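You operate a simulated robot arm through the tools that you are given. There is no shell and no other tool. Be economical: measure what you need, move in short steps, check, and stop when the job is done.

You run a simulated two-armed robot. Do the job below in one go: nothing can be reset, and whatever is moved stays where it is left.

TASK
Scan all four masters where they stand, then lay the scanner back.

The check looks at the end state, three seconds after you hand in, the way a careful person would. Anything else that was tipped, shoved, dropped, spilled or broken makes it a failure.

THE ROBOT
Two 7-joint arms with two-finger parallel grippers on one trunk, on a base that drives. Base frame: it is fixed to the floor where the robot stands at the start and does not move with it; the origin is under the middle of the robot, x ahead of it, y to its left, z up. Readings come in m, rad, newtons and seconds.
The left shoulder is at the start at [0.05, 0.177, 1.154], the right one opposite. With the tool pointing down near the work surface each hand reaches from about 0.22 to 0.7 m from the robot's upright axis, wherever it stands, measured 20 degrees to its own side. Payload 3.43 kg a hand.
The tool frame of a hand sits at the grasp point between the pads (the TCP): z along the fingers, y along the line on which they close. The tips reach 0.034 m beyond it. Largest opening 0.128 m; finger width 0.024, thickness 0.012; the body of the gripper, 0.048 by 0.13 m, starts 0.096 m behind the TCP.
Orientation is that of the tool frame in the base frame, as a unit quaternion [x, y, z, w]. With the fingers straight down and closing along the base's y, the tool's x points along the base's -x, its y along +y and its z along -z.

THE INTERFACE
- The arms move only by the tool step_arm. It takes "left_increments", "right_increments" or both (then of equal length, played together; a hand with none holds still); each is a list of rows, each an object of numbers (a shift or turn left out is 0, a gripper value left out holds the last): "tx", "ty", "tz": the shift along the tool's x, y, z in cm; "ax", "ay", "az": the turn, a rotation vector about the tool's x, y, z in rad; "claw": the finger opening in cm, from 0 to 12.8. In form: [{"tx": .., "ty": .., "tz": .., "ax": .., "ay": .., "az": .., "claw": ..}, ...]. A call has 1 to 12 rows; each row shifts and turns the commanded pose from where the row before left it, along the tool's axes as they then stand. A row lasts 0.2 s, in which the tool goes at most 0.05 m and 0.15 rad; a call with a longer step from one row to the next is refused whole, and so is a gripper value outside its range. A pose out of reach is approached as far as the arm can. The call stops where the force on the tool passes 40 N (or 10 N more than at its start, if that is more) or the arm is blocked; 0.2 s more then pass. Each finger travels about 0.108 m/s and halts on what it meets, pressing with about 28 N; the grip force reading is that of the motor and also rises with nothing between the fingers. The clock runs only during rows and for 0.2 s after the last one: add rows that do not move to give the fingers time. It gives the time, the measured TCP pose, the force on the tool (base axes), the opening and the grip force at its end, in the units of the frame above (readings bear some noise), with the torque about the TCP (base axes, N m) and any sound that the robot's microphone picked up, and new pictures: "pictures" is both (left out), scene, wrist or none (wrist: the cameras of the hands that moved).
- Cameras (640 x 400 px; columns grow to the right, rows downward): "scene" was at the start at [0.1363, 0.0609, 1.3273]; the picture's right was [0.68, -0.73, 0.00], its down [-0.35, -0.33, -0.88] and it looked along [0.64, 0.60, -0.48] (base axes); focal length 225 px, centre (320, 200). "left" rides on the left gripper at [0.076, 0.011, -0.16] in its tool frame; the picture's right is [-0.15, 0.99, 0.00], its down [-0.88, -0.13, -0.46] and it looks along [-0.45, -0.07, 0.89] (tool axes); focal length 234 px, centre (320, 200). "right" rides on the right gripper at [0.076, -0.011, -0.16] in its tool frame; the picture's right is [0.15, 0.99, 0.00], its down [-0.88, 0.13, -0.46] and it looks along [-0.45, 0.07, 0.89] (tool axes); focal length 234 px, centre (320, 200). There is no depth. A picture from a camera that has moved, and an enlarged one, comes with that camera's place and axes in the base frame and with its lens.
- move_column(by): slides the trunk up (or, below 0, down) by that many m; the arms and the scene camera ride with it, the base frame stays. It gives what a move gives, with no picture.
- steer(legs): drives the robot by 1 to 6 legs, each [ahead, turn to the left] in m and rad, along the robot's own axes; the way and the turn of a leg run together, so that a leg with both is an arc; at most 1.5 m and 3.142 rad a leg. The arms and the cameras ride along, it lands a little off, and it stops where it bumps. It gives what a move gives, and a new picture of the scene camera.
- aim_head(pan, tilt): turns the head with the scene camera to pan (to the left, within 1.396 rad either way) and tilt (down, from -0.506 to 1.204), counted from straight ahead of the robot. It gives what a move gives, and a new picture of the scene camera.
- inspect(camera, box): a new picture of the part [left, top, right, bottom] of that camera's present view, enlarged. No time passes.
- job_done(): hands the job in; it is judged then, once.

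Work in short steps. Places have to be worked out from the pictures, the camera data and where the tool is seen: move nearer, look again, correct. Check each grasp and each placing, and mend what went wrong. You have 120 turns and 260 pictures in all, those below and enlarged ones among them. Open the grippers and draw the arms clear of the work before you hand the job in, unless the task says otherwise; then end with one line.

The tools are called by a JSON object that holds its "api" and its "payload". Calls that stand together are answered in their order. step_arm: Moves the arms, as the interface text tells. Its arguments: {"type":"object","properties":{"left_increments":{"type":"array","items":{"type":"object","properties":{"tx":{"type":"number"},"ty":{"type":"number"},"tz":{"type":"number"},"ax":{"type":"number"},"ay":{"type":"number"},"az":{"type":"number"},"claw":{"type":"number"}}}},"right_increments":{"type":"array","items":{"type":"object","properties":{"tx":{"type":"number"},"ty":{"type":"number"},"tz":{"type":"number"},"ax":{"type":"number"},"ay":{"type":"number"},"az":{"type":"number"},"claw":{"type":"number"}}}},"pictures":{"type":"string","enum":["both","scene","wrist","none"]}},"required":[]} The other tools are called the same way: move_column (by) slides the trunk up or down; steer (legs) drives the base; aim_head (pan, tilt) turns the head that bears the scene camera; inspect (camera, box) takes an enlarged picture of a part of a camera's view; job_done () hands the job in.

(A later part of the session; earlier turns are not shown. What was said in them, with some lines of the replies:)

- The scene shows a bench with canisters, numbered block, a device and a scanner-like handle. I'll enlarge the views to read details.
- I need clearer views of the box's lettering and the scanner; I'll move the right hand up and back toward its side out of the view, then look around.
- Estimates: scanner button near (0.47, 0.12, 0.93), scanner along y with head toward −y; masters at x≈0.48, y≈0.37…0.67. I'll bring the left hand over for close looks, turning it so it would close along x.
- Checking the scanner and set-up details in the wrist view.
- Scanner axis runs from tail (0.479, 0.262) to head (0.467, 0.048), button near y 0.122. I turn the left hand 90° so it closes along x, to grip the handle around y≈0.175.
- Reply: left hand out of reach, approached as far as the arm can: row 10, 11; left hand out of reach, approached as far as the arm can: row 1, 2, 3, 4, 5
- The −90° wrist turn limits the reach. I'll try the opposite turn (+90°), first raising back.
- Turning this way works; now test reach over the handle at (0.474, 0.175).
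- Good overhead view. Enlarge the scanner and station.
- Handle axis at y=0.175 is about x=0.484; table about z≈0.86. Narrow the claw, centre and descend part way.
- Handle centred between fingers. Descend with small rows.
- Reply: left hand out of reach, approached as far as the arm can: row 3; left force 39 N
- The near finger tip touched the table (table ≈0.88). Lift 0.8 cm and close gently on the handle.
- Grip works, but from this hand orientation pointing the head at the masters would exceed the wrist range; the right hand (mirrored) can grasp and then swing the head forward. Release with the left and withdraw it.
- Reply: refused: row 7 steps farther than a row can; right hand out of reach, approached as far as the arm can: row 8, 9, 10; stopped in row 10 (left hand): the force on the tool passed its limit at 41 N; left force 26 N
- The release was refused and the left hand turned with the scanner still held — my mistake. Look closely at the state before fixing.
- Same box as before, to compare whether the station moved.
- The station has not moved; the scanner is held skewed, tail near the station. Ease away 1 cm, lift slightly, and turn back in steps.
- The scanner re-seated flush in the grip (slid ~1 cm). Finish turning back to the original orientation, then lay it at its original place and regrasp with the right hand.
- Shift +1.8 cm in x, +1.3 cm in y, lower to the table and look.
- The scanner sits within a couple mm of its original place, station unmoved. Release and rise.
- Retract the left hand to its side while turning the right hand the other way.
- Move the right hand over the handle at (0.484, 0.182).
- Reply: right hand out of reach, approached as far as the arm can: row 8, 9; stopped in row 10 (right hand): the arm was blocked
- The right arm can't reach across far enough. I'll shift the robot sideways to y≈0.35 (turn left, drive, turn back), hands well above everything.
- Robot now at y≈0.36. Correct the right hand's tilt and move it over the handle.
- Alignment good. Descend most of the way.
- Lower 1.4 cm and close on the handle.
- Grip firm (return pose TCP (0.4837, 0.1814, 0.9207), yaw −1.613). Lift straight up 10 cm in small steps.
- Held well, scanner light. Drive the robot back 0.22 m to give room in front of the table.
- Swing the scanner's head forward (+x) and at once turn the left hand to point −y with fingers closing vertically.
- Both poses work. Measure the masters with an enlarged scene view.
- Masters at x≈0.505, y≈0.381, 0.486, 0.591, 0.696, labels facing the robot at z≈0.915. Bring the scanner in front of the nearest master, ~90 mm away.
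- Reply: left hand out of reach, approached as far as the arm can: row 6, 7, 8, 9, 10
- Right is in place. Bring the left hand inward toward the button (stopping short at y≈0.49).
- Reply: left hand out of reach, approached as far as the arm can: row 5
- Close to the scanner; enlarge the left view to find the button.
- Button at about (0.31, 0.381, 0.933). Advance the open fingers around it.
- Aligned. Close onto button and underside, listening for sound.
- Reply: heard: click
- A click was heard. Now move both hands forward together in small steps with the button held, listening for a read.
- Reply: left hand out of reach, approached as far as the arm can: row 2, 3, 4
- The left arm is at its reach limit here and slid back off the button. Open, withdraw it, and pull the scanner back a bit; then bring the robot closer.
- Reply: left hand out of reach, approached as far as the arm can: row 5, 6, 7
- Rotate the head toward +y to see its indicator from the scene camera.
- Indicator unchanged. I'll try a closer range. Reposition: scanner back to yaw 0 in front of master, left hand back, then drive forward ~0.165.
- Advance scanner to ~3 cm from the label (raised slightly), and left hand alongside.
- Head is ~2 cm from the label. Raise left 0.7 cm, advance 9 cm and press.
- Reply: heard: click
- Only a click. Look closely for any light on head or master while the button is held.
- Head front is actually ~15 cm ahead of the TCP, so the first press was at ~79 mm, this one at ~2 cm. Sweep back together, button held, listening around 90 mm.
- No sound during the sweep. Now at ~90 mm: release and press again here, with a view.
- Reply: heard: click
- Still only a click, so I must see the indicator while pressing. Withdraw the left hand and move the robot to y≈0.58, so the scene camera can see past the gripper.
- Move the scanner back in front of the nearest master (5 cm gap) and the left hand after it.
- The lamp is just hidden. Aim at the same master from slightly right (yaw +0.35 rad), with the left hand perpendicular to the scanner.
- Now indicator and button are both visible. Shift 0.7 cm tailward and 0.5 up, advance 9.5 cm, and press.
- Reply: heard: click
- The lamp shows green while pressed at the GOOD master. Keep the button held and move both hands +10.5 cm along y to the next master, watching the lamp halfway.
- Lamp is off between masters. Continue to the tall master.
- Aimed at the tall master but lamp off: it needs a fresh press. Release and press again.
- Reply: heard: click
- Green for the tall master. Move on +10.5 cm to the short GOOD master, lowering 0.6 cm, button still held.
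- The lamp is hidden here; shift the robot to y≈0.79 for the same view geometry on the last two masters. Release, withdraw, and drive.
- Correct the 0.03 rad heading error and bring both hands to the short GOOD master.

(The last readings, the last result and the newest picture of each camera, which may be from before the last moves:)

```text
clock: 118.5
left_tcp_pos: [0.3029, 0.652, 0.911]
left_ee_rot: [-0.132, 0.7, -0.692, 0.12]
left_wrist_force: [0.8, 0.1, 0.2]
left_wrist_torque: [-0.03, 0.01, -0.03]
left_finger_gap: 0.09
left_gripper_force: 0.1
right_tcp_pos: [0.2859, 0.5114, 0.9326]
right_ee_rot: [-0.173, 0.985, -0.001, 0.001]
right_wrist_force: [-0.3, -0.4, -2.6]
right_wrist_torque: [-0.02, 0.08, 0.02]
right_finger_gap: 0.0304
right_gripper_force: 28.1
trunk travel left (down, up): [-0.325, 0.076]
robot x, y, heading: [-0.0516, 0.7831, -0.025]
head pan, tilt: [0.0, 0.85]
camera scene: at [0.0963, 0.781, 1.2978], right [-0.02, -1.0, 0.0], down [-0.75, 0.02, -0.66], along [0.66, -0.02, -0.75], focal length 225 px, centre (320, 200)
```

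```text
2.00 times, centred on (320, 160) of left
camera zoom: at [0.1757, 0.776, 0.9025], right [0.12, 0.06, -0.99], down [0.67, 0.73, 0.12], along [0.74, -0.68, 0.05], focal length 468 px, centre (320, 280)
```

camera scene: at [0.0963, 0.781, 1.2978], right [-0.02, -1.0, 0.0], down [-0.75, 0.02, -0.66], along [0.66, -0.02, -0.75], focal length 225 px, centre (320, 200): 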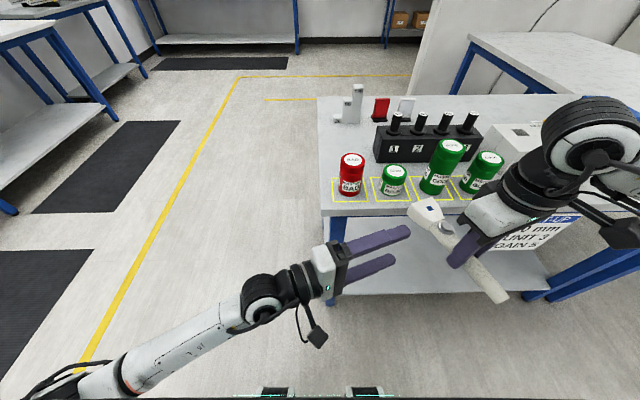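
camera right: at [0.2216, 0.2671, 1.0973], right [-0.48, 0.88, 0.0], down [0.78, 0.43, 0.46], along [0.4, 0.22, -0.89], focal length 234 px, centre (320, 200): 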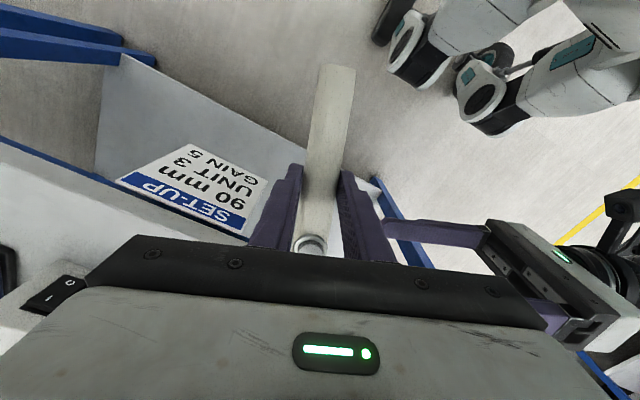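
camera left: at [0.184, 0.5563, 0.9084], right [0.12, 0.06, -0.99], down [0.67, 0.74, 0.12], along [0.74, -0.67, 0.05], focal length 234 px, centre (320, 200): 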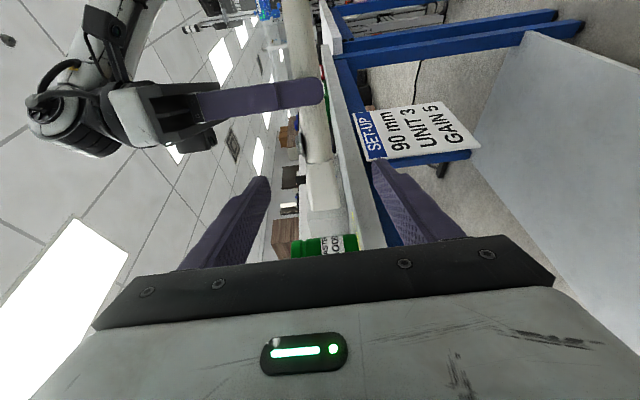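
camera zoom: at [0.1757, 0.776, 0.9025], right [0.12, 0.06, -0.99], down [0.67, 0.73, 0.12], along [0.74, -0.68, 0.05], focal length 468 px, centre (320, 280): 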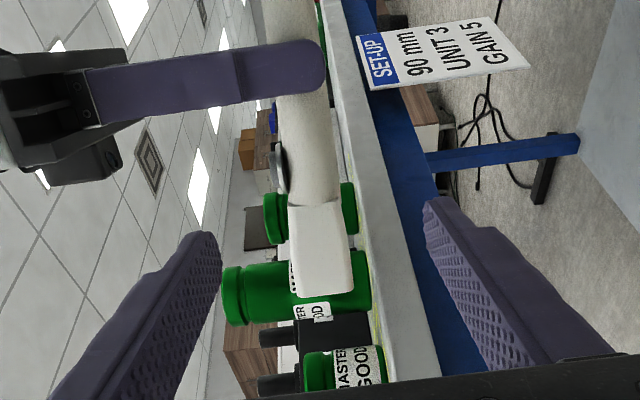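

Same geometry as before. Advance and press.

{"api": "step_arm", "payload": {"left_increments": [{"tx": 0.4, "ty": -0.3}, {"tz": 2.6}, {"tz": 2.6}, {"tz": 2.6}, {"tz": 2.6}, {"claw": 6}, {"claw": 4.5}, {"claw": 3.8}, {"claw": 3.4}, {"claw": 3.0}, {}], "pictures": "none"}}

{"api": "inspect", "payload": {"camera": "scene", "box": [340, 140, 500, 260]}}

```text
clock: 120.9
left_tcp_pos: [0.3369, 0.5509, 0.9129]
left_ee_rot: [-0.133, 0.7, -0.691, 0.119]
left_wrist_force: [2.6, -2.3, -0.5]
left_wrist_torque: [-0.33, 0.05, 0.25]
left_finger_gap: 0.0311
left_gripper_force: 27.1
right_tcp_pos: [0.2852, 0.5122, 0.9321]
right_ee_rot: [-0.174, 0.985, 0.0, 0.001]
right_wrist_force: [-2.7, 2.4, 1.1]
right_wrist_torque: [0.9, -0.09, 0.03]
right_finger_gap: 0.0306
right_gripper_force: 27.9
trunk travel left (down, up): [-0.325, 0.076]
robot x, y, heading: [-0.0547, 0.7854, -0.026]
head pan, tilt: [0.0, 0.85]
heard: click
```

```text
3.33 times, centred on (420, 200) of scene
camera zoom: at [0.0963, 0.7808, 1.2978], right [-0.02, -1.0, 0.0], down [-0.75, 0.02, -0.66], along [0.66, -0.02, -0.75], focal length 751 px, centre (-13, 200)
```

zoom: 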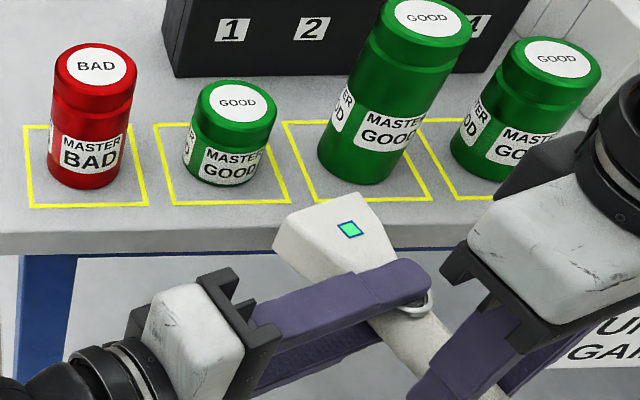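

Green. Move both hands to the BAD master (+10.5 cm).

{"api": "step_arm", "payload": {"right_increments": [{"ty": 1.645, "tx": -0.603}, {"ty": 1.645, "tx": -0.603}, {"ty": 1.645, "tx": -0.603}, {"ty": 1.645, "tx": -0.603}, {"ty": 1.645, "tx": -0.603}, {"ty": 1.645, "tx": -0.603}, {"tz": -0.4}, {}], "left_increments": [{"tz": -1.645, "tx": -0.603}, {"tz": -1.645, "tx": -0.603}, {"tz": -1.645, "tx": -0.603}, {"tz": -1.645, "tx": -0.603}, {"tz": -1.645, "tx": -0.603}, {"tz": -1.645, "tx": -0.603}, {"ty": -0.4}, {}], "pictures": "none"}}

{"api": "step_arm", "payload": {"left_increments": [{"claw": 4.5}, {"claw": 4.8}, {}, {"claw": 3.8}, {"claw": 3.4}, {"claw": 3.0}, {}], "pictures": "none"}}

{"api": "inspect", "payload": {"camera": "scene", "box": [310, 140, 470, 260]}}

```text
clock: 122.7
left_tcp_pos: [0.3355, 0.6589, 0.9176]
left_ee_rot: [-0.132, 0.7, -0.692, 0.118]
left_wrist_force: [5.5, 0.5, -5.9]
left_wrist_torque: [0.45, 0.12, 0.25]
left_finger_gap: 0.0335
left_gripper_force: 29.2
right_tcp_pos: [0.2881, 0.6172, 0.9352]
right_ee_rot: [-0.173, 0.985, -0.001, 0.001]
right_wrist_force: [-4.6, -1.9, 8.5]
right_wrist_torque: [0.68, -0.2, 0.1]
right_finger_gap: 0.0307
right_gripper_force: 27.7
trunk travel left (down, up): [-0.325, 0.076]
robot x, y, heading: [-0.0528, 0.786, -0.025]
head pan, tilt: [0.0, 0.85]
```

```text
clock: 124.3
left_tcp_pos: [0.3347, 0.6591, 0.9179]
left_ee_rot: [-0.132, 0.7, -0.692, 0.12]
left_wrist_force: [0.9, -0.7, -0.9]
left_wrist_torque: [0.03, 0.02, 0.1]
left_finger_gap: 0.035
left_gripper_force: 11.7
right_tcp_pos: [0.2871, 0.6173, 0.9362]
right_ee_rot: [-0.173, 0.985, -0.001, 0.0]
right_wrist_force: [-0.9, -0.1, 3.2]
right_wrist_torque: [0.39, -0.1, -0.01]
right_finger_gap: 0.0305
right_gripper_force: 27.3
trunk travel left (down, up): [-0.325, 0.076]
robot x, y, heading: [-0.0549, 0.7876, -0.02]
head pan, tilt: [0.0, 0.85]
heard: click
```

```text
3.33 times, centred on (390, 200) of scene
camera zoom: at [0.0963, 0.7809, 1.2978], right [-0.02, -1.0, 0.0], down [-0.75, 0.02, -0.66], along [0.66, -0.02, -0.75], focal length 751 px, centre (87, 200)
```

zoom: 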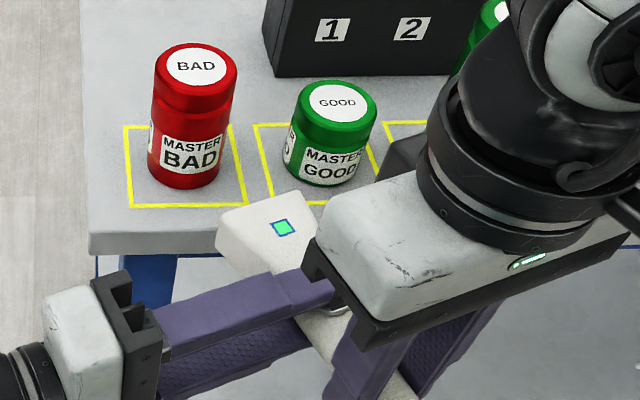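

Green here too. To know whether green means "read" rather than just "trigger", test a press aimed at nothing, 10 cm past the last master.

{"api": "step_arm", "payload": {"right_increments": [{"ty": 1.645, "tx": -0.603}, {"ty": 1.645, "tx": -0.603}, {"ty": 1.645, "tx": -0.603}, {"ty": 1.645, "tx": -0.603}, {"ty": 1.645, "tx": -0.603}, {"ty": 1.645, "tx": -0.603}, {}], "left_increments": [{"tz": -1.645, "tx": -0.603}, {"tz": -1.645, "tx": -0.603}, {"tz": -1.645, "tx": -0.603}, {"tz": -1.645, "tx": -0.603}, {"tz": -1.645, "tx": -0.603}, {"tz": -1.645, "tx": -0.603}, {}], "pictures": "none"}}

{"api": "step_arm", "payload": {"left_increments": [{"claw": 4.5}, {"claw": 4.8}, {}, {"claw": 3.8}, {"claw": 3.4}, {"claw": 3.0}, {}], "pictures": "none"}}

{"api": "inspect", "payload": {"camera": "scene", "box": [270, 140, 430, 260]}}

```text
clock: 125.9
left_tcp_pos: [0.333, 0.7636, 0.9185]
left_ee_rot: [-0.133, 0.7, -0.691, 0.12]
left_wrist_force: [5.2, 0.9, -7.4]
left_wrist_torque: [-0.91, -0.59, -0.27]
left_finger_gap: 0.0328
left_gripper_force: 26.7
right_tcp_pos: [0.2871, 0.7216, 0.9346]
right_ee_rot: [-0.174, 0.985, -0.001, 0.0]
right_wrist_force: [-3.1, 1.3, 0.5]
right_wrist_torque: [-0.39, 0.35, 0.23]
right_finger_gap: 0.0305
right_gripper_force: 28.2
trunk travel left (down, up): [-0.325, 0.076]
robot x, y, heading: [-0.0497, 0.787, -0.019]
head pan, tilt: [0.0, 0.85]
```

```text
clock: 127.5
left_tcp_pos: [0.3337, 0.7628, 0.9186]
left_ee_rot: [-0.132, 0.7, -0.692, 0.119]
left_wrist_force: [-0.3, -2.1, -2.1]
left_wrist_torque: [0.13, 0.0, 0.12]
left_finger_gap: 0.035
left_gripper_force: 12.4
right_tcp_pos: [0.2879, 0.7228, 0.9365]
right_ee_rot: [-0.173, 0.985, -0.002, 0.001]
right_wrist_force: [-0.7, 1.5, 3.3]
right_wrist_torque: [0.39, -0.02, 0.05]
right_finger_gap: 0.0304
right_gripper_force: 27.9
trunk travel left (down, up): [-0.325, 0.076]
robot x, y, heading: [-0.053, 0.7867, -0.025]
head pan, tilt: [0.0, 0.85]
heard: click
```

```text
3.33 times, centred on (350, 200) of scene
camera zoom: at [0.0963, 0.7809, 1.2978], right [-0.02, -1.0, 0.0], down [-0.75, 0.02, -0.66], along [0.66, -0.02, -0.75], focal length 751 px, centre (220, 200)
```

zoom: 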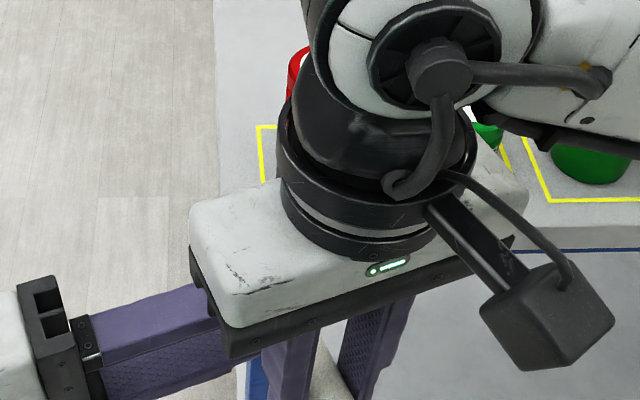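

Lamp hidden there. Move back to the short master's y but 10 cm higher (aiming above it), where the lamp is visible, and press.

{"api": "step_arm", "payload": {"right_increments": [{"ty": -2.82, "tx": 1.03, "tz": -1.43}, {"ty": -2.82, "tx": 1.03, "tz": -1.43}, {"ty": -2.82, "tx": 1.03, "tz": -1.43}, {"ty": -2.82, "tx": 1.03, "tz": -1.43}, {"ty": -2.82, "tx": 1.03, "tz": -1.43}, {"ty": -2.82, "tx": 1.03, "tz": -1.43}, {"ty": -2.82, "tx": 1.03, "tz": -1.43}, {}], "left_increments": [{"tz": 2.82, "tx": 1.03, "ty": -1.43}, {"tz": 2.82, "tx": 1.03, "ty": -1.43}, {"tz": 2.82, "tx": 1.03, "ty": -1.43}, {"tz": 2.82, "tx": 1.03, "ty": -1.43}, {"tz": 2.82, "tx": 1.03, "ty": -1.43}, {"tz": 2.82, "tx": 1.03, "ty": -1.43}, {"tz": 2.82, "tx": 1.03, "ty": -1.43}, {}], "pictures": "none"}}

{"api": "step_arm", "payload": {"left_increments": [{"claw": 4.5}, {"claw": 4.8}, {}, {"claw": 3.8}, {"claw": 3.4}, {"claw": 3.0}, {}], "pictures": "none"}}

{"api": "inspect", "payload": {"camera": "scene", "box": [340, 120, 500, 260]}}

```text
clock: 129.3
left_tcp_pos: [0.3357, 0.5504, 1.0171]
left_ee_rot: [-0.132, 0.7, -0.692, 0.119]
left_wrist_force: [-4.5, -2.2, -2.0]
left_wrist_torque: [-0.31, -0.1, 0.05]
left_finger_gap: 0.0309
left_gripper_force: 27.5
right_tcp_pos: [0.2872, 0.5119, 1.0364]
right_ee_rot: [-0.173, 0.985, 0.0, 0.001]
right_wrist_force: [4.6, 2.6, 2.9]
right_wrist_torque: [0.75, -0.09, -0.08]
right_finger_gap: 0.0303
right_gripper_force: 27.9
trunk travel left (down, up): [-0.325, 0.076]
robot x, y, heading: [-0.0515, 0.7863, -0.027]
head pan, tilt: [0.0, 0.85]
```

```text
clock: 130.9
left_tcp_pos: [0.3375, 0.5507, 1.018]
left_ee_rot: [-0.132, 0.699, -0.692, 0.121]
left_wrist_force: [1.4, 0.7, 1.4]
left_wrist_torque: [0.32, 0.19, 0.04]
left_finger_gap: 0.034
left_gripper_force: 21.2
right_tcp_pos: [0.287, 0.5121, 1.0355]
right_ee_rot: [-0.174, 0.985, 0.0, 0.0]
right_wrist_force: [-3.4, -1.7, 0.8]
right_wrist_torque: [0.42, -0.02, 0.07]
right_finger_gap: 0.0304
right_gripper_force: 28.2
trunk travel left (down, up): [-0.325, 0.076]
robot x, y, heading: [-0.0522, 0.7845, -0.026]
head pan, tilt: [0.0, 0.85]
heard: click
```

```text
2.86 times, centred on (420, 190) of scene
camera zoom: at [0.0963, 0.7808, 1.2978], right [-0.02, -1.0, 0.0], down [-0.75, 0.02, -0.66], along [0.66, -0.02, -0.75], focal length 644 px, centre (34, 229)
```

zoom: 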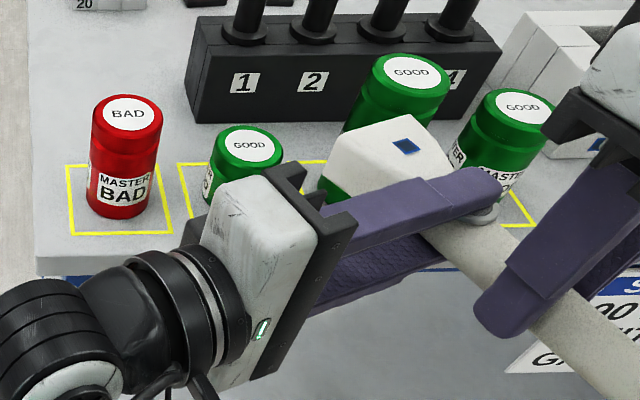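

Lamp stays dark with no master in line, so green = read; all four masters gave green. Now release the button, withdraw and raise the left hand.

{"api": "step_arm", "payload": {"left_increments": [{"claw": 6}, {"claw": 9}, {}, {"tz": -4}, {"tz": -4}, {"tz": -4}, {"tz": -2, "tx": 3}, {"tx": 3, "ty": -3}, {"ty": -4}], "right_increments": [{}, {}, {}, {}, {}, {}, {"tx": 2, "tz": -2}, {"tx": 2, "tz": -2}, {"tz": -1.5}], "pictures": "scene"}}

```text
clock: 132.9
left_tcp_pos: [0.2469, 0.6529, 1.0723]
left_ee_rot: [-0.127, 0.711, -0.678, 0.132]
left_wrist_force: [4.3, -1.6, -3.5]
left_wrist_torque: [-0.47, -0.55, -0.32]
left_finger_gap: 0.0899
left_gripper_force: 0.1
left hand out of reach, approached as far as the arm can: row 9
right_tcp_pos: [0.2505, 0.4995, 1.0908]
right_ee_rot: [-0.173, 0.985, -0.002, 0.001]
right_wrist_force: [-0.6, 0.7, -2.6]
right_wrist_torque: [-0.01, 0.06, 0.0]
right_finger_gap: 0.0307
right_gripper_force: 28.3
trunk travel left (down, up): [-0.325, 0.076]
robot x, y, heading: [-0.0487, 0.7876, -0.027]
head pan, tilt: [0.0, 0.85]
stopped in row 9 (left hand): the force on the tool passed its limit at 88 N (the readings are from after the stop); the commanded pose is now the measured one
camera scene: at [0.0962, 0.7808, 1.2978], right [-0.02, -1.0, 0.0], down [-0.75, 0.02, -0.66], along [0.66, -0.02, -0.75], focal length 225 px, centre (320, 200)
```

scene: 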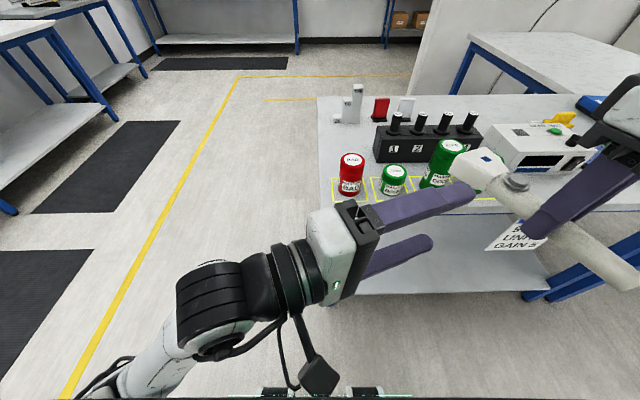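

The left arm met something (likely its own body) while rising. Back it off downward and outward.

{"api": "step_arm", "payload": {"left_increments": [{"ty": 2}, {"ty": 2, "tz": -2, "tx": -2}, {"tz": -3, "tx": -2}, {"tz": -3}, {"tz": -3}], "pictures": "none"}}

{"api": "inspect", "payload": {"camera": "scene", "box": [160, 120, 640, 400]}}

```text
clock: 134.2
left_tcp_pos: [0.2753, 0.7635, 1.0206]
left_ee_rot: [-0.126, 0.711, -0.679, 0.13]
left_wrist_force: [-0.5, -0.2, -0.1]
left_wrist_torque: [0.0, -0.02, 0.02]
left_finger_gap: 0.0899
left_gripper_force: 0.0
left hand out of reach, approached as far as the arm can: row 3, 4, 5
right_tcp_pos: [0.2504, 0.4985, 1.0911]
right_ee_rot: [-0.173, 0.985, -0.001, 0.001]
right_wrist_force: [-0.6, 0.3, -1.8]
right_wrist_torque: [-0.02, 0.08, 0.04]
right_finger_gap: 0.0305
right_gripper_force: 27.9
trunk travel left (down, up): [-0.325, 0.076]
robot x, y, heading: [-0.0507, 0.7858, -0.025]
head pan, tilt: [0.0, 0.85]
```

```text
1.33 times, centred on (400, 260) of scene
camera zoom: at [0.0963, 0.7811, 1.2978], right [-0.02, -1.0, 0.0], down [-0.75, 0.02, -0.66], along [0.66, -0.02, -0.75], focal length 300 px, centre (213, 120)
```

zoom: 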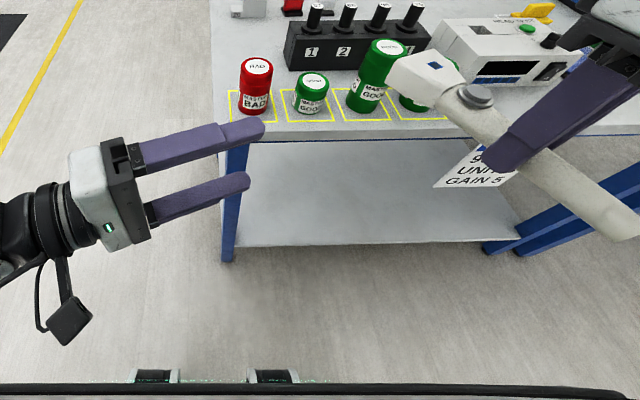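

Left is free. Drive the robot back to y≈0.36 (back off, turn right, forward, turn left, forward).

{"api": "steer", "payload": {"legs": [[-0.15, 0], [0, -1.546], [0.425, 0], [0, 1.571], [0.19, 0]]}}

```text
clock: 146.5
left_tcp_pos: [0.3192, 0.3498, 1.0214]
left_ee_rot: [-0.137, 0.709, -0.677, 0.141]
left_wrist_force: [0.0, -0.2, 0.2]
left_wrist_torque: [-0.05, -0.02, 0.0]
left_finger_gap: 0.09
left_gripper_force: 0.0
right_tcp_pos: [0.3034, 0.0838, 1.0902]
right_ee_rot: [-0.189, 0.982, -0.001, 0.001]
right_wrist_force: [0.7, 0.3, -2.5]
right_wrist_torque: [-0.02, 0.07, -0.01]
right_finger_gap: 0.0305
right_gripper_force: 27.9
trunk travel left (down, up): [-0.325, 0.076]
robot x, y, heading: [-0.0066, 0.3616, 0.005]
head pan, tilt: [0.0, 0.85]
camera scene: at [0.1399, 0.3618, 1.2977], right [0.01, -1.0, 0.0], down [-0.75, -0.01, -0.66], along [0.66, 0.01, -0.75], focal length 225 px, centre (320, 200)
```

scene: 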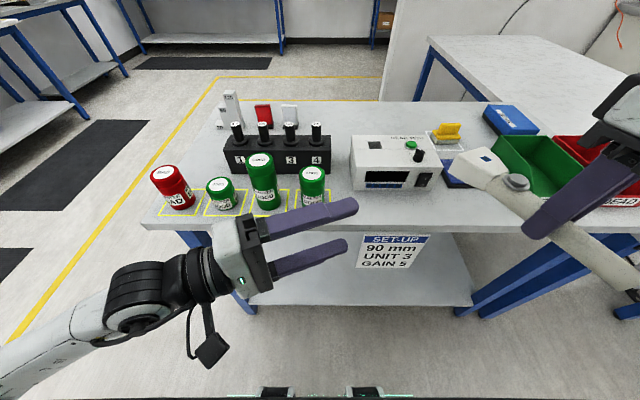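

Turn the scanner back toward its lay orientation, left hand moving aside.

{"api": "step_arm", "payload": {"right_increments": [{"az": 0.1424}, {"az": 0.1424}, {"az": 0.1424}, {"az": 0.1424}, {"az": 0.1424}, {"az": 0.1424}, {"az": 0.1424}, {"az": 0.1424}, {"az": 0.1424}, {"az": 0.1424}, {"az": 0.1424}, {"az": 0.1424}], "left_increments": [{"tz": -3}, {"tz": -3}, {"tz": -3}, {"tz": -3}, {"tz": -3}, {"tz": -3}, {}, {}, {}, {}, {}, {}], "pictures": "none"}}

{"api": "step_arm", "payload": {"right_increments": [{"az": 0.1424}, {"az": 0.1424}, {}], "pictures": "none"}}

```text
clock: 149.1
left_tcp_pos: [0.2715, 0.5169, 1.01]
left_ee_rot: [-0.137, 0.71, -0.676, 0.142]
left_wrist_force: [-0.3, -0.1, -0.1]
left_wrist_torque: [-0.01, 0.01, -0.02]
left_finger_gap: 0.09
left_gripper_force: 0.1
left hand out of reach, approached as far as the arm can: row 1, 2, 3
right_tcp_pos: [0.3028, 0.0827, 1.0917]
right_ee_rot: [0.618, 0.786, 0.0, 0.001]
right_wrist_force: [0.8, 0.5, -2.2]
right_wrist_torque: [0.03, 0.02, -0.02]
right_finger_gap: 0.0304
right_gripper_force: 28.2
trunk travel left (down, up): [-0.325, 0.076]
robot x, y, heading: [-0.0096, 0.3647, 0.01]
head pan, tilt: [0.0, 0.85]
```

```text
clock: 149.9
left_tcp_pos: [0.272, 0.5172, 1.0087]
left_ee_rot: [-0.137, 0.71, -0.677, 0.14]
left_wrist_force: [0.1, -0.1, -0.4]
left_wrist_torque: [0.0, -0.01, -0.01]
left_finger_gap: 0.0896
left_gripper_force: 0.1
right_tcp_pos: [0.3027, 0.0827, 1.091]
right_ee_rot: [0.722, 0.692, 0.001, 0.0]
right_wrist_force: [0.1, -0.1, -0.9]
right_wrist_torque: [0.06, 0.0, 0.0]
right_finger_gap: 0.03
right_gripper_force: 27.9
trunk travel left (down, up): [-0.325, 0.076]
robot x, y, heading: [-0.0114, 0.363, 0.006]
head pan, tilt: [0.0, 0.85]
```

Translate over the resting place and descend most of the way.

{"api": "step_arm", "payload": {"right_increments": [{"tx": 2.12, "ty": 3.53}, {"tx": 2.12, "ty": 3.53}, {"tx": 2.12, "ty": 3.53}, {"tx": 2.12, "ty": 3.53}, {"tx": 2.12, "ty": 3.53}, {}, {"tz": 4}, {"tz": 4}, {"tz": 4}, {"tz": 2}, {}], "pictures": "both"}}

{"api": "inspect", "payload": {"camera": "scene", "box": [340, 130, 480, 250]}}

```text
clock: 152.3
left_tcp_pos: [0.2729, 0.5186, 1.0079]
left_ee_rot: [-0.138, 0.709, -0.677, 0.141]
left_wrist_force: [-1.5, -0.2, 0.1]
left_wrist_torque: [-0.02, -0.01, -0.01]
left_finger_gap: 0.0897
left_gripper_force: 0.1
right_tcp_pos: [0.4857, 0.1826, 0.9514]
right_ee_rot: [0.722, 0.692, 0.001, 0.001]
right_wrist_force: [0.0, 0.0, -1.9]
right_wrist_torque: [0.03, 0.0, 0.02]
right_finger_gap: 0.0303
right_gripper_force: 28.1
trunk travel left (down, up): [-0.325, 0.076]
robot x, y, heading: [-0.0082, 0.3629, 0.007]
head pan, tilt: [0.0, 0.85]
camera scene: at [0.1393, 0.3618, 1.2978], right [0.01, -1.0, 0.0], down [-0.75, -0.01, -0.66], along [0.66, 0.01, -0.75], focal length 225 px, centre (320, 200)
camera right: at [0.477, 0.2597, 1.1098], right [0.99, 0.1, 0.0], down [0.09, -0.89, 0.46], along [0.05, -0.45, -0.89], focal length 234 px, centre (320, 200)
```

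scene: 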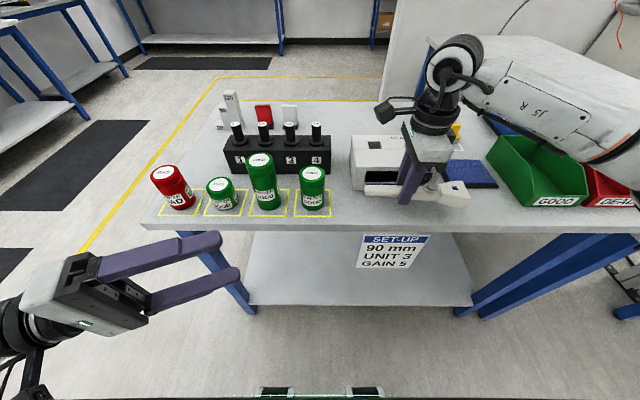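
right: 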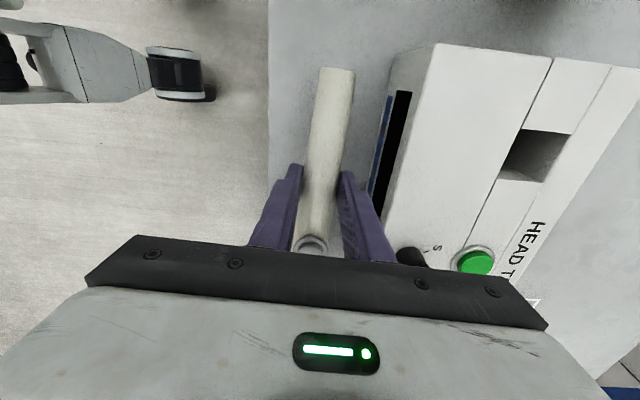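

```text
3.33 times, centred on (410, 190) of scene
camera zoom: at [0.1393, 0.3618, 1.2978], right [0.01, -1.0, 0.0], down [-0.75, -0.01, -0.66], along [0.66, 0.01, -0.75], focal length 751 px, centre (20, 233)
```

zoom: 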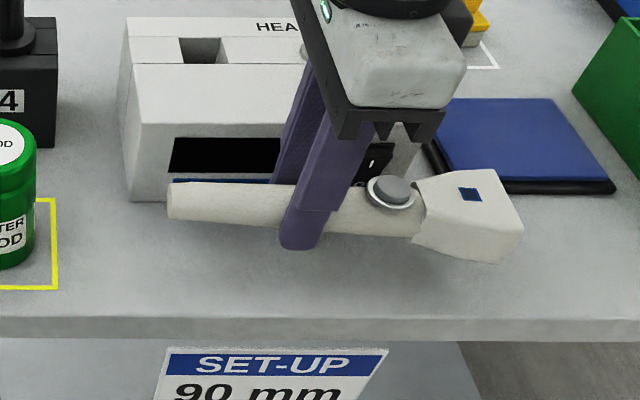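

The scanner slid ~6 mm tailward in the grip; compensate and lower slowly to the table.

{"api": "step_arm", "payload": {"right_increments": [{"tx": -0.6, "ty": -0.15}, {"tz": 1.2}, {"tz": 0.8}, {"tz": 0.5}, {"tz": 0.4}, {}], "pictures": "both"}}

{"api": "inspect", "payload": {"camera": "scene", "box": [340, 130, 480, 250]}}

```text
clock: 153.7
left_tcp_pos: [0.2724, 0.5174, 1.0105]
left_ee_rot: [-0.137, 0.709, -0.677, 0.141]
left_wrist_force: [-0.2, -0.3, -0.1]
left_wrist_torque: [0.01, 0.0, 0.0]
left_finger_gap: 0.09
left_gripper_force: 0.1
right_tcp_pos: [0.482, 0.1772, 0.9208]
right_ee_rot: [0.722, 0.692, 0.0, 0.0]
right_wrist_force: [0.5, -0.6, -1.1]
right_wrist_torque: [0.05, -0.04, 0.02]
right_finger_gap: 0.0304
right_gripper_force: 27.7
trunk travel left (down, up): [-0.325, 0.076]
robot x, y, heading: [-0.007, 0.3635, 0.007]
head pan, tilt: [0.0, 0.85]
camera scene: at [0.1393, 0.3618, 1.2978], right [0.01, -1.0, 0.0], down [-0.75, -0.01, -0.66], along [0.66, 0.01, -0.75], focal length 225 px, centre (320, 200)
camera right: at [0.4742, 0.2538, 1.0805], right [0.99, 0.1, 0.0], down [0.09, -0.89, 0.46], along [0.05, -0.45, -0.89], focal length 234 px, centre (320, 200)
```

scene: 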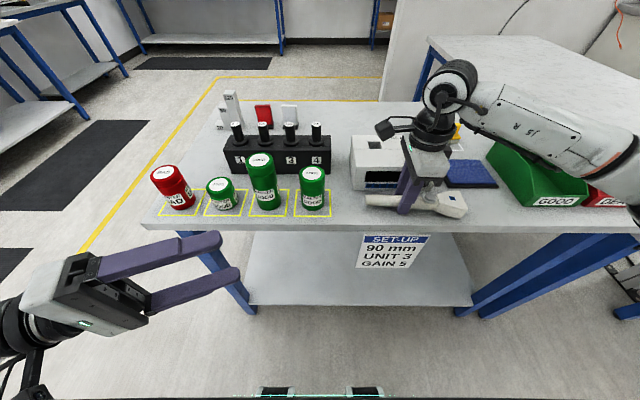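
right: 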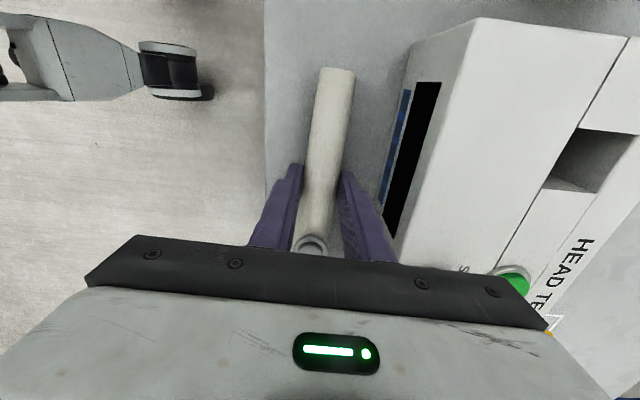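

```text
3.33 times, centred on (410, 190) of scene
camera zoom: at [0.1393, 0.3618, 1.2978], right [0.01, -1.0, 0.0], down [-0.75, -0.01, -0.66], along [0.66, 0.01, -0.75], focal length 751 px, centre (20, 233)
```

zoom: 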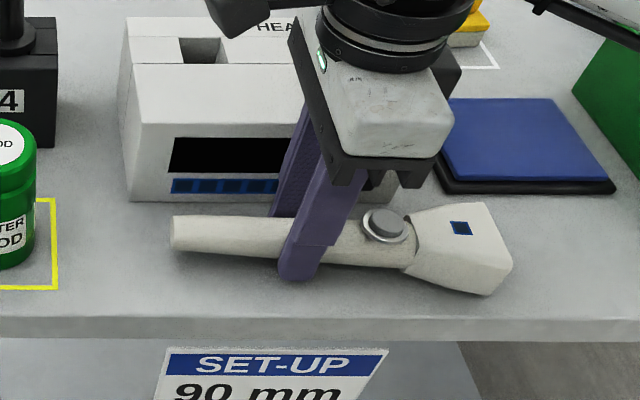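

Not yet touching; lower 2–4 mm more.

{"api": "step_arm", "payload": {"right_increments": [{"tz": 0.2}, {"tz": 0.15}, {}], "pictures": "none"}}

```text
clock: 154.5
left_tcp_pos: [0.2721, 0.5178, 1.0105]
left_ee_rot: [-0.136, 0.709, -0.677, 0.142]
left_wrist_force: [0.1, 0.1, 0.3]
left_wrist_torque: [0.01, 0.02, -0.01]
left_finger_gap: 0.09
left_gripper_force: 0.1
right_tcp_pos: [0.4821, 0.1768, 0.918]
right_ee_rot: [0.723, 0.691, 0.0, 0.001]
right_wrist_force: [-0.1, -1.3, 5.1]
right_wrist_torque: [-0.92, 0.23, 0.13]
right_finger_gap: 0.0305
right_gripper_force: 27.9
trunk travel left (down, up): [-0.325, 0.076]
robot x, y, heading: [-0.0098, 0.3622, 0.008]
head pan, tilt: [0.0, 0.85]
```

Head rests on the table. Open gently and rise straight up.

{"api": "step_arm", "payload": {"right_increments": [{"claw": 3.4}, {"claw": 4.2}, {"claw": 5.4}, {}, {"tz": -2}, {"tz": -4}, {"tz": -4.5}, {"tz": -4.5}, {"tz": -4}], "pictures": "both"}}

{"api": "inspect", "payload": {"camera": "scene", "box": [340, 130, 480, 250]}}

```text
clock: 156.5
left_tcp_pos: [0.2712, 0.518, 1.0084]
left_ee_rot: [-0.137, 0.709, -0.677, 0.141]
left_wrist_force: [-0.2, -0.4, 0.7]
left_wrist_torque: [-0.04, 0.0, 0.02]
left_finger_gap: 0.0899
left_gripper_force: 0.1
right_tcp_pos: [0.4831, 0.1765, 1.1092]
right_ee_rot: [0.721, 0.692, 0.0, 0.002]
right_wrist_force: [0.4, -1.1, -0.5]
right_wrist_torque: [-0.02, 0.0, -0.01]
right_finger_gap: 0.0539
right_gripper_force: 0.0
trunk travel left (down, up): [-0.325, 0.076]
robot x, y, heading: [-0.0088, 0.3593, 0.009]
head pan, tilt: [0.0, 0.85]
camera scene: at [0.1388, 0.3622, 1.2978], right [0.01, -1.0, 0.0], down [-0.75, -0.01, -0.66], along [0.66, 0.01, -0.75], focal length 225 px, centre (320, 200)
camera right: at [0.4751, 0.2535, 1.2681], right [0.99, 0.1, 0.0], down [0.09, -0.88, 0.46], along [0.05, -0.45, -0.89], focal length 234 px, centre (320, 200)
```

scene: 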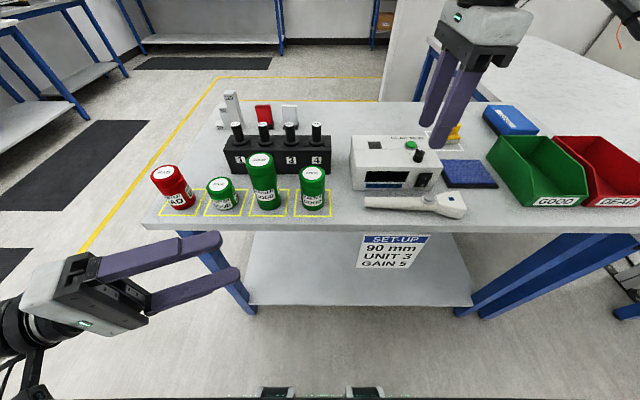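
right: 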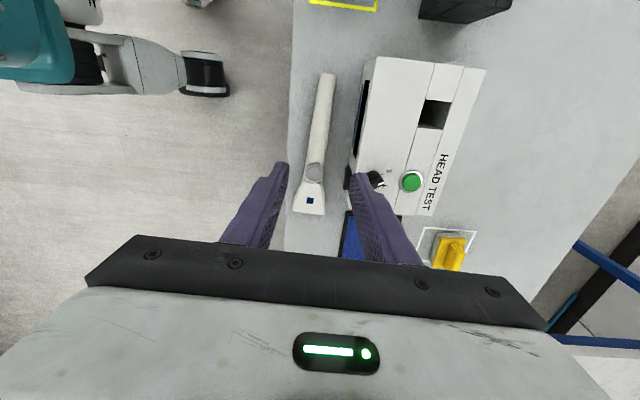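

```text
3.33 times, centred on (410, 190) of scene
camera zoom: at [0.1388, 0.3622, 1.2978], right [0.01, -1.0, 0.0], down [-0.75, -0.01, -0.66], along [0.66, 0.01, -0.75], focal length 751 px, centre (20, 233)
```

zoom: 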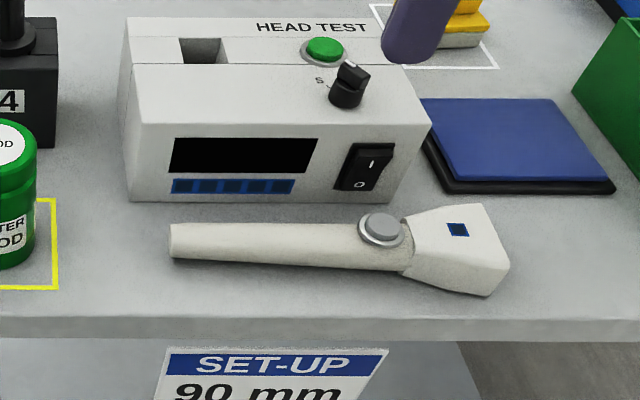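

The scanner lies where it was, everything else in place. Draw the right arm back clear of the table.

{"api": "step_arm", "payload": {"right_increments": [{"ty": -3.5, "tx": -2}, {"ty": -3.5, "tx": -2}, {"ty": -3.5, "tx": -2}, {"ty": -3.5, "tx": -2}, {"ty": -2, "tx": -2, "claw": 9}, {}], "pictures": "scene"}}

{"api": "inspect", "payload": {"camera": "scene", "box": [130, 80, 350, 240]}}

```text
clock: 157.9
left_tcp_pos: [0.272, 0.5182, 1.0093]
left_ee_rot: [-0.138, 0.709, -0.677, 0.142]
left_wrist_force: [0.1, 0.0, -0.3]
left_wrist_torque: [0.03, -0.02, 0.0]
left_finger_gap: 0.0899
left_gripper_force: 0.0
right_tcp_pos: [0.3184, 0.0841, 1.1063]
right_ee_rot: [0.722, 0.692, 0.0, 0.001]
right_wrist_force: [0.7, -0.6, -0.6]
right_wrist_torque: [0.03, 0.0, 0.01]
right_finger_gap: 0.09
right_gripper_force: 0.0
trunk travel left (down, up): [-0.325, 0.076]
robot x, y, heading: [-0.0071, 0.36, 0.012]
head pan, tilt: [0.0, 0.85]
camera scene: at [0.1393, 0.362, 1.2978], right [0.01, -1.0, 0.0], down [-0.75, -0.01, -0.66], along [0.66, 0.01, -0.75], focal length 225 px, centre (320, 200)
```

scene: 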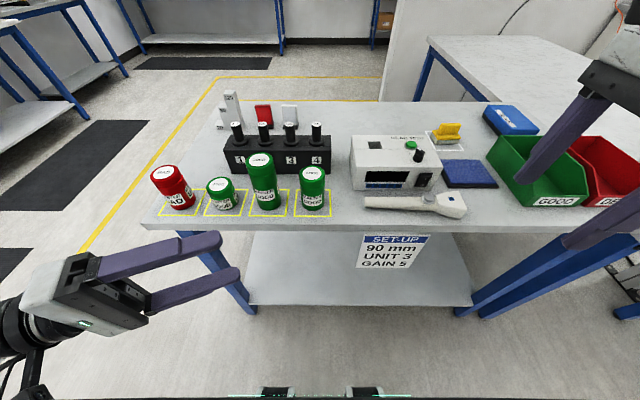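

```text
2.50 times, centred on (240, 160) of scene
camera zoom: at [0.1393, 0.362, 1.2978], right [0.01, -1.0, 0.0], down [-0.75, -0.01, -0.66], along [0.66, 0.01, -0.75], focal length 563 px, centre (520, 300)
```

zoom: 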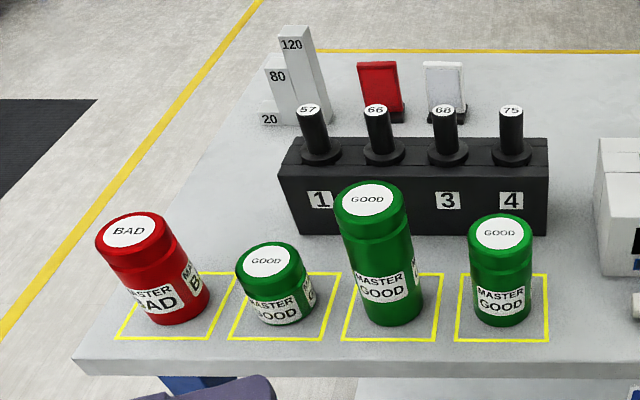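

All masters stand in their squares, each read with a green light, the scanner is back and both hands are clear. Handing in.

{"api": "job_done", "payload": {}}

```text
The job is handed in.
```

All four masters gave a green read where they stand, and the scanner is back within a few millimetres of where it lay; early on I twisted it by mistake, but nothing else appeared to move.
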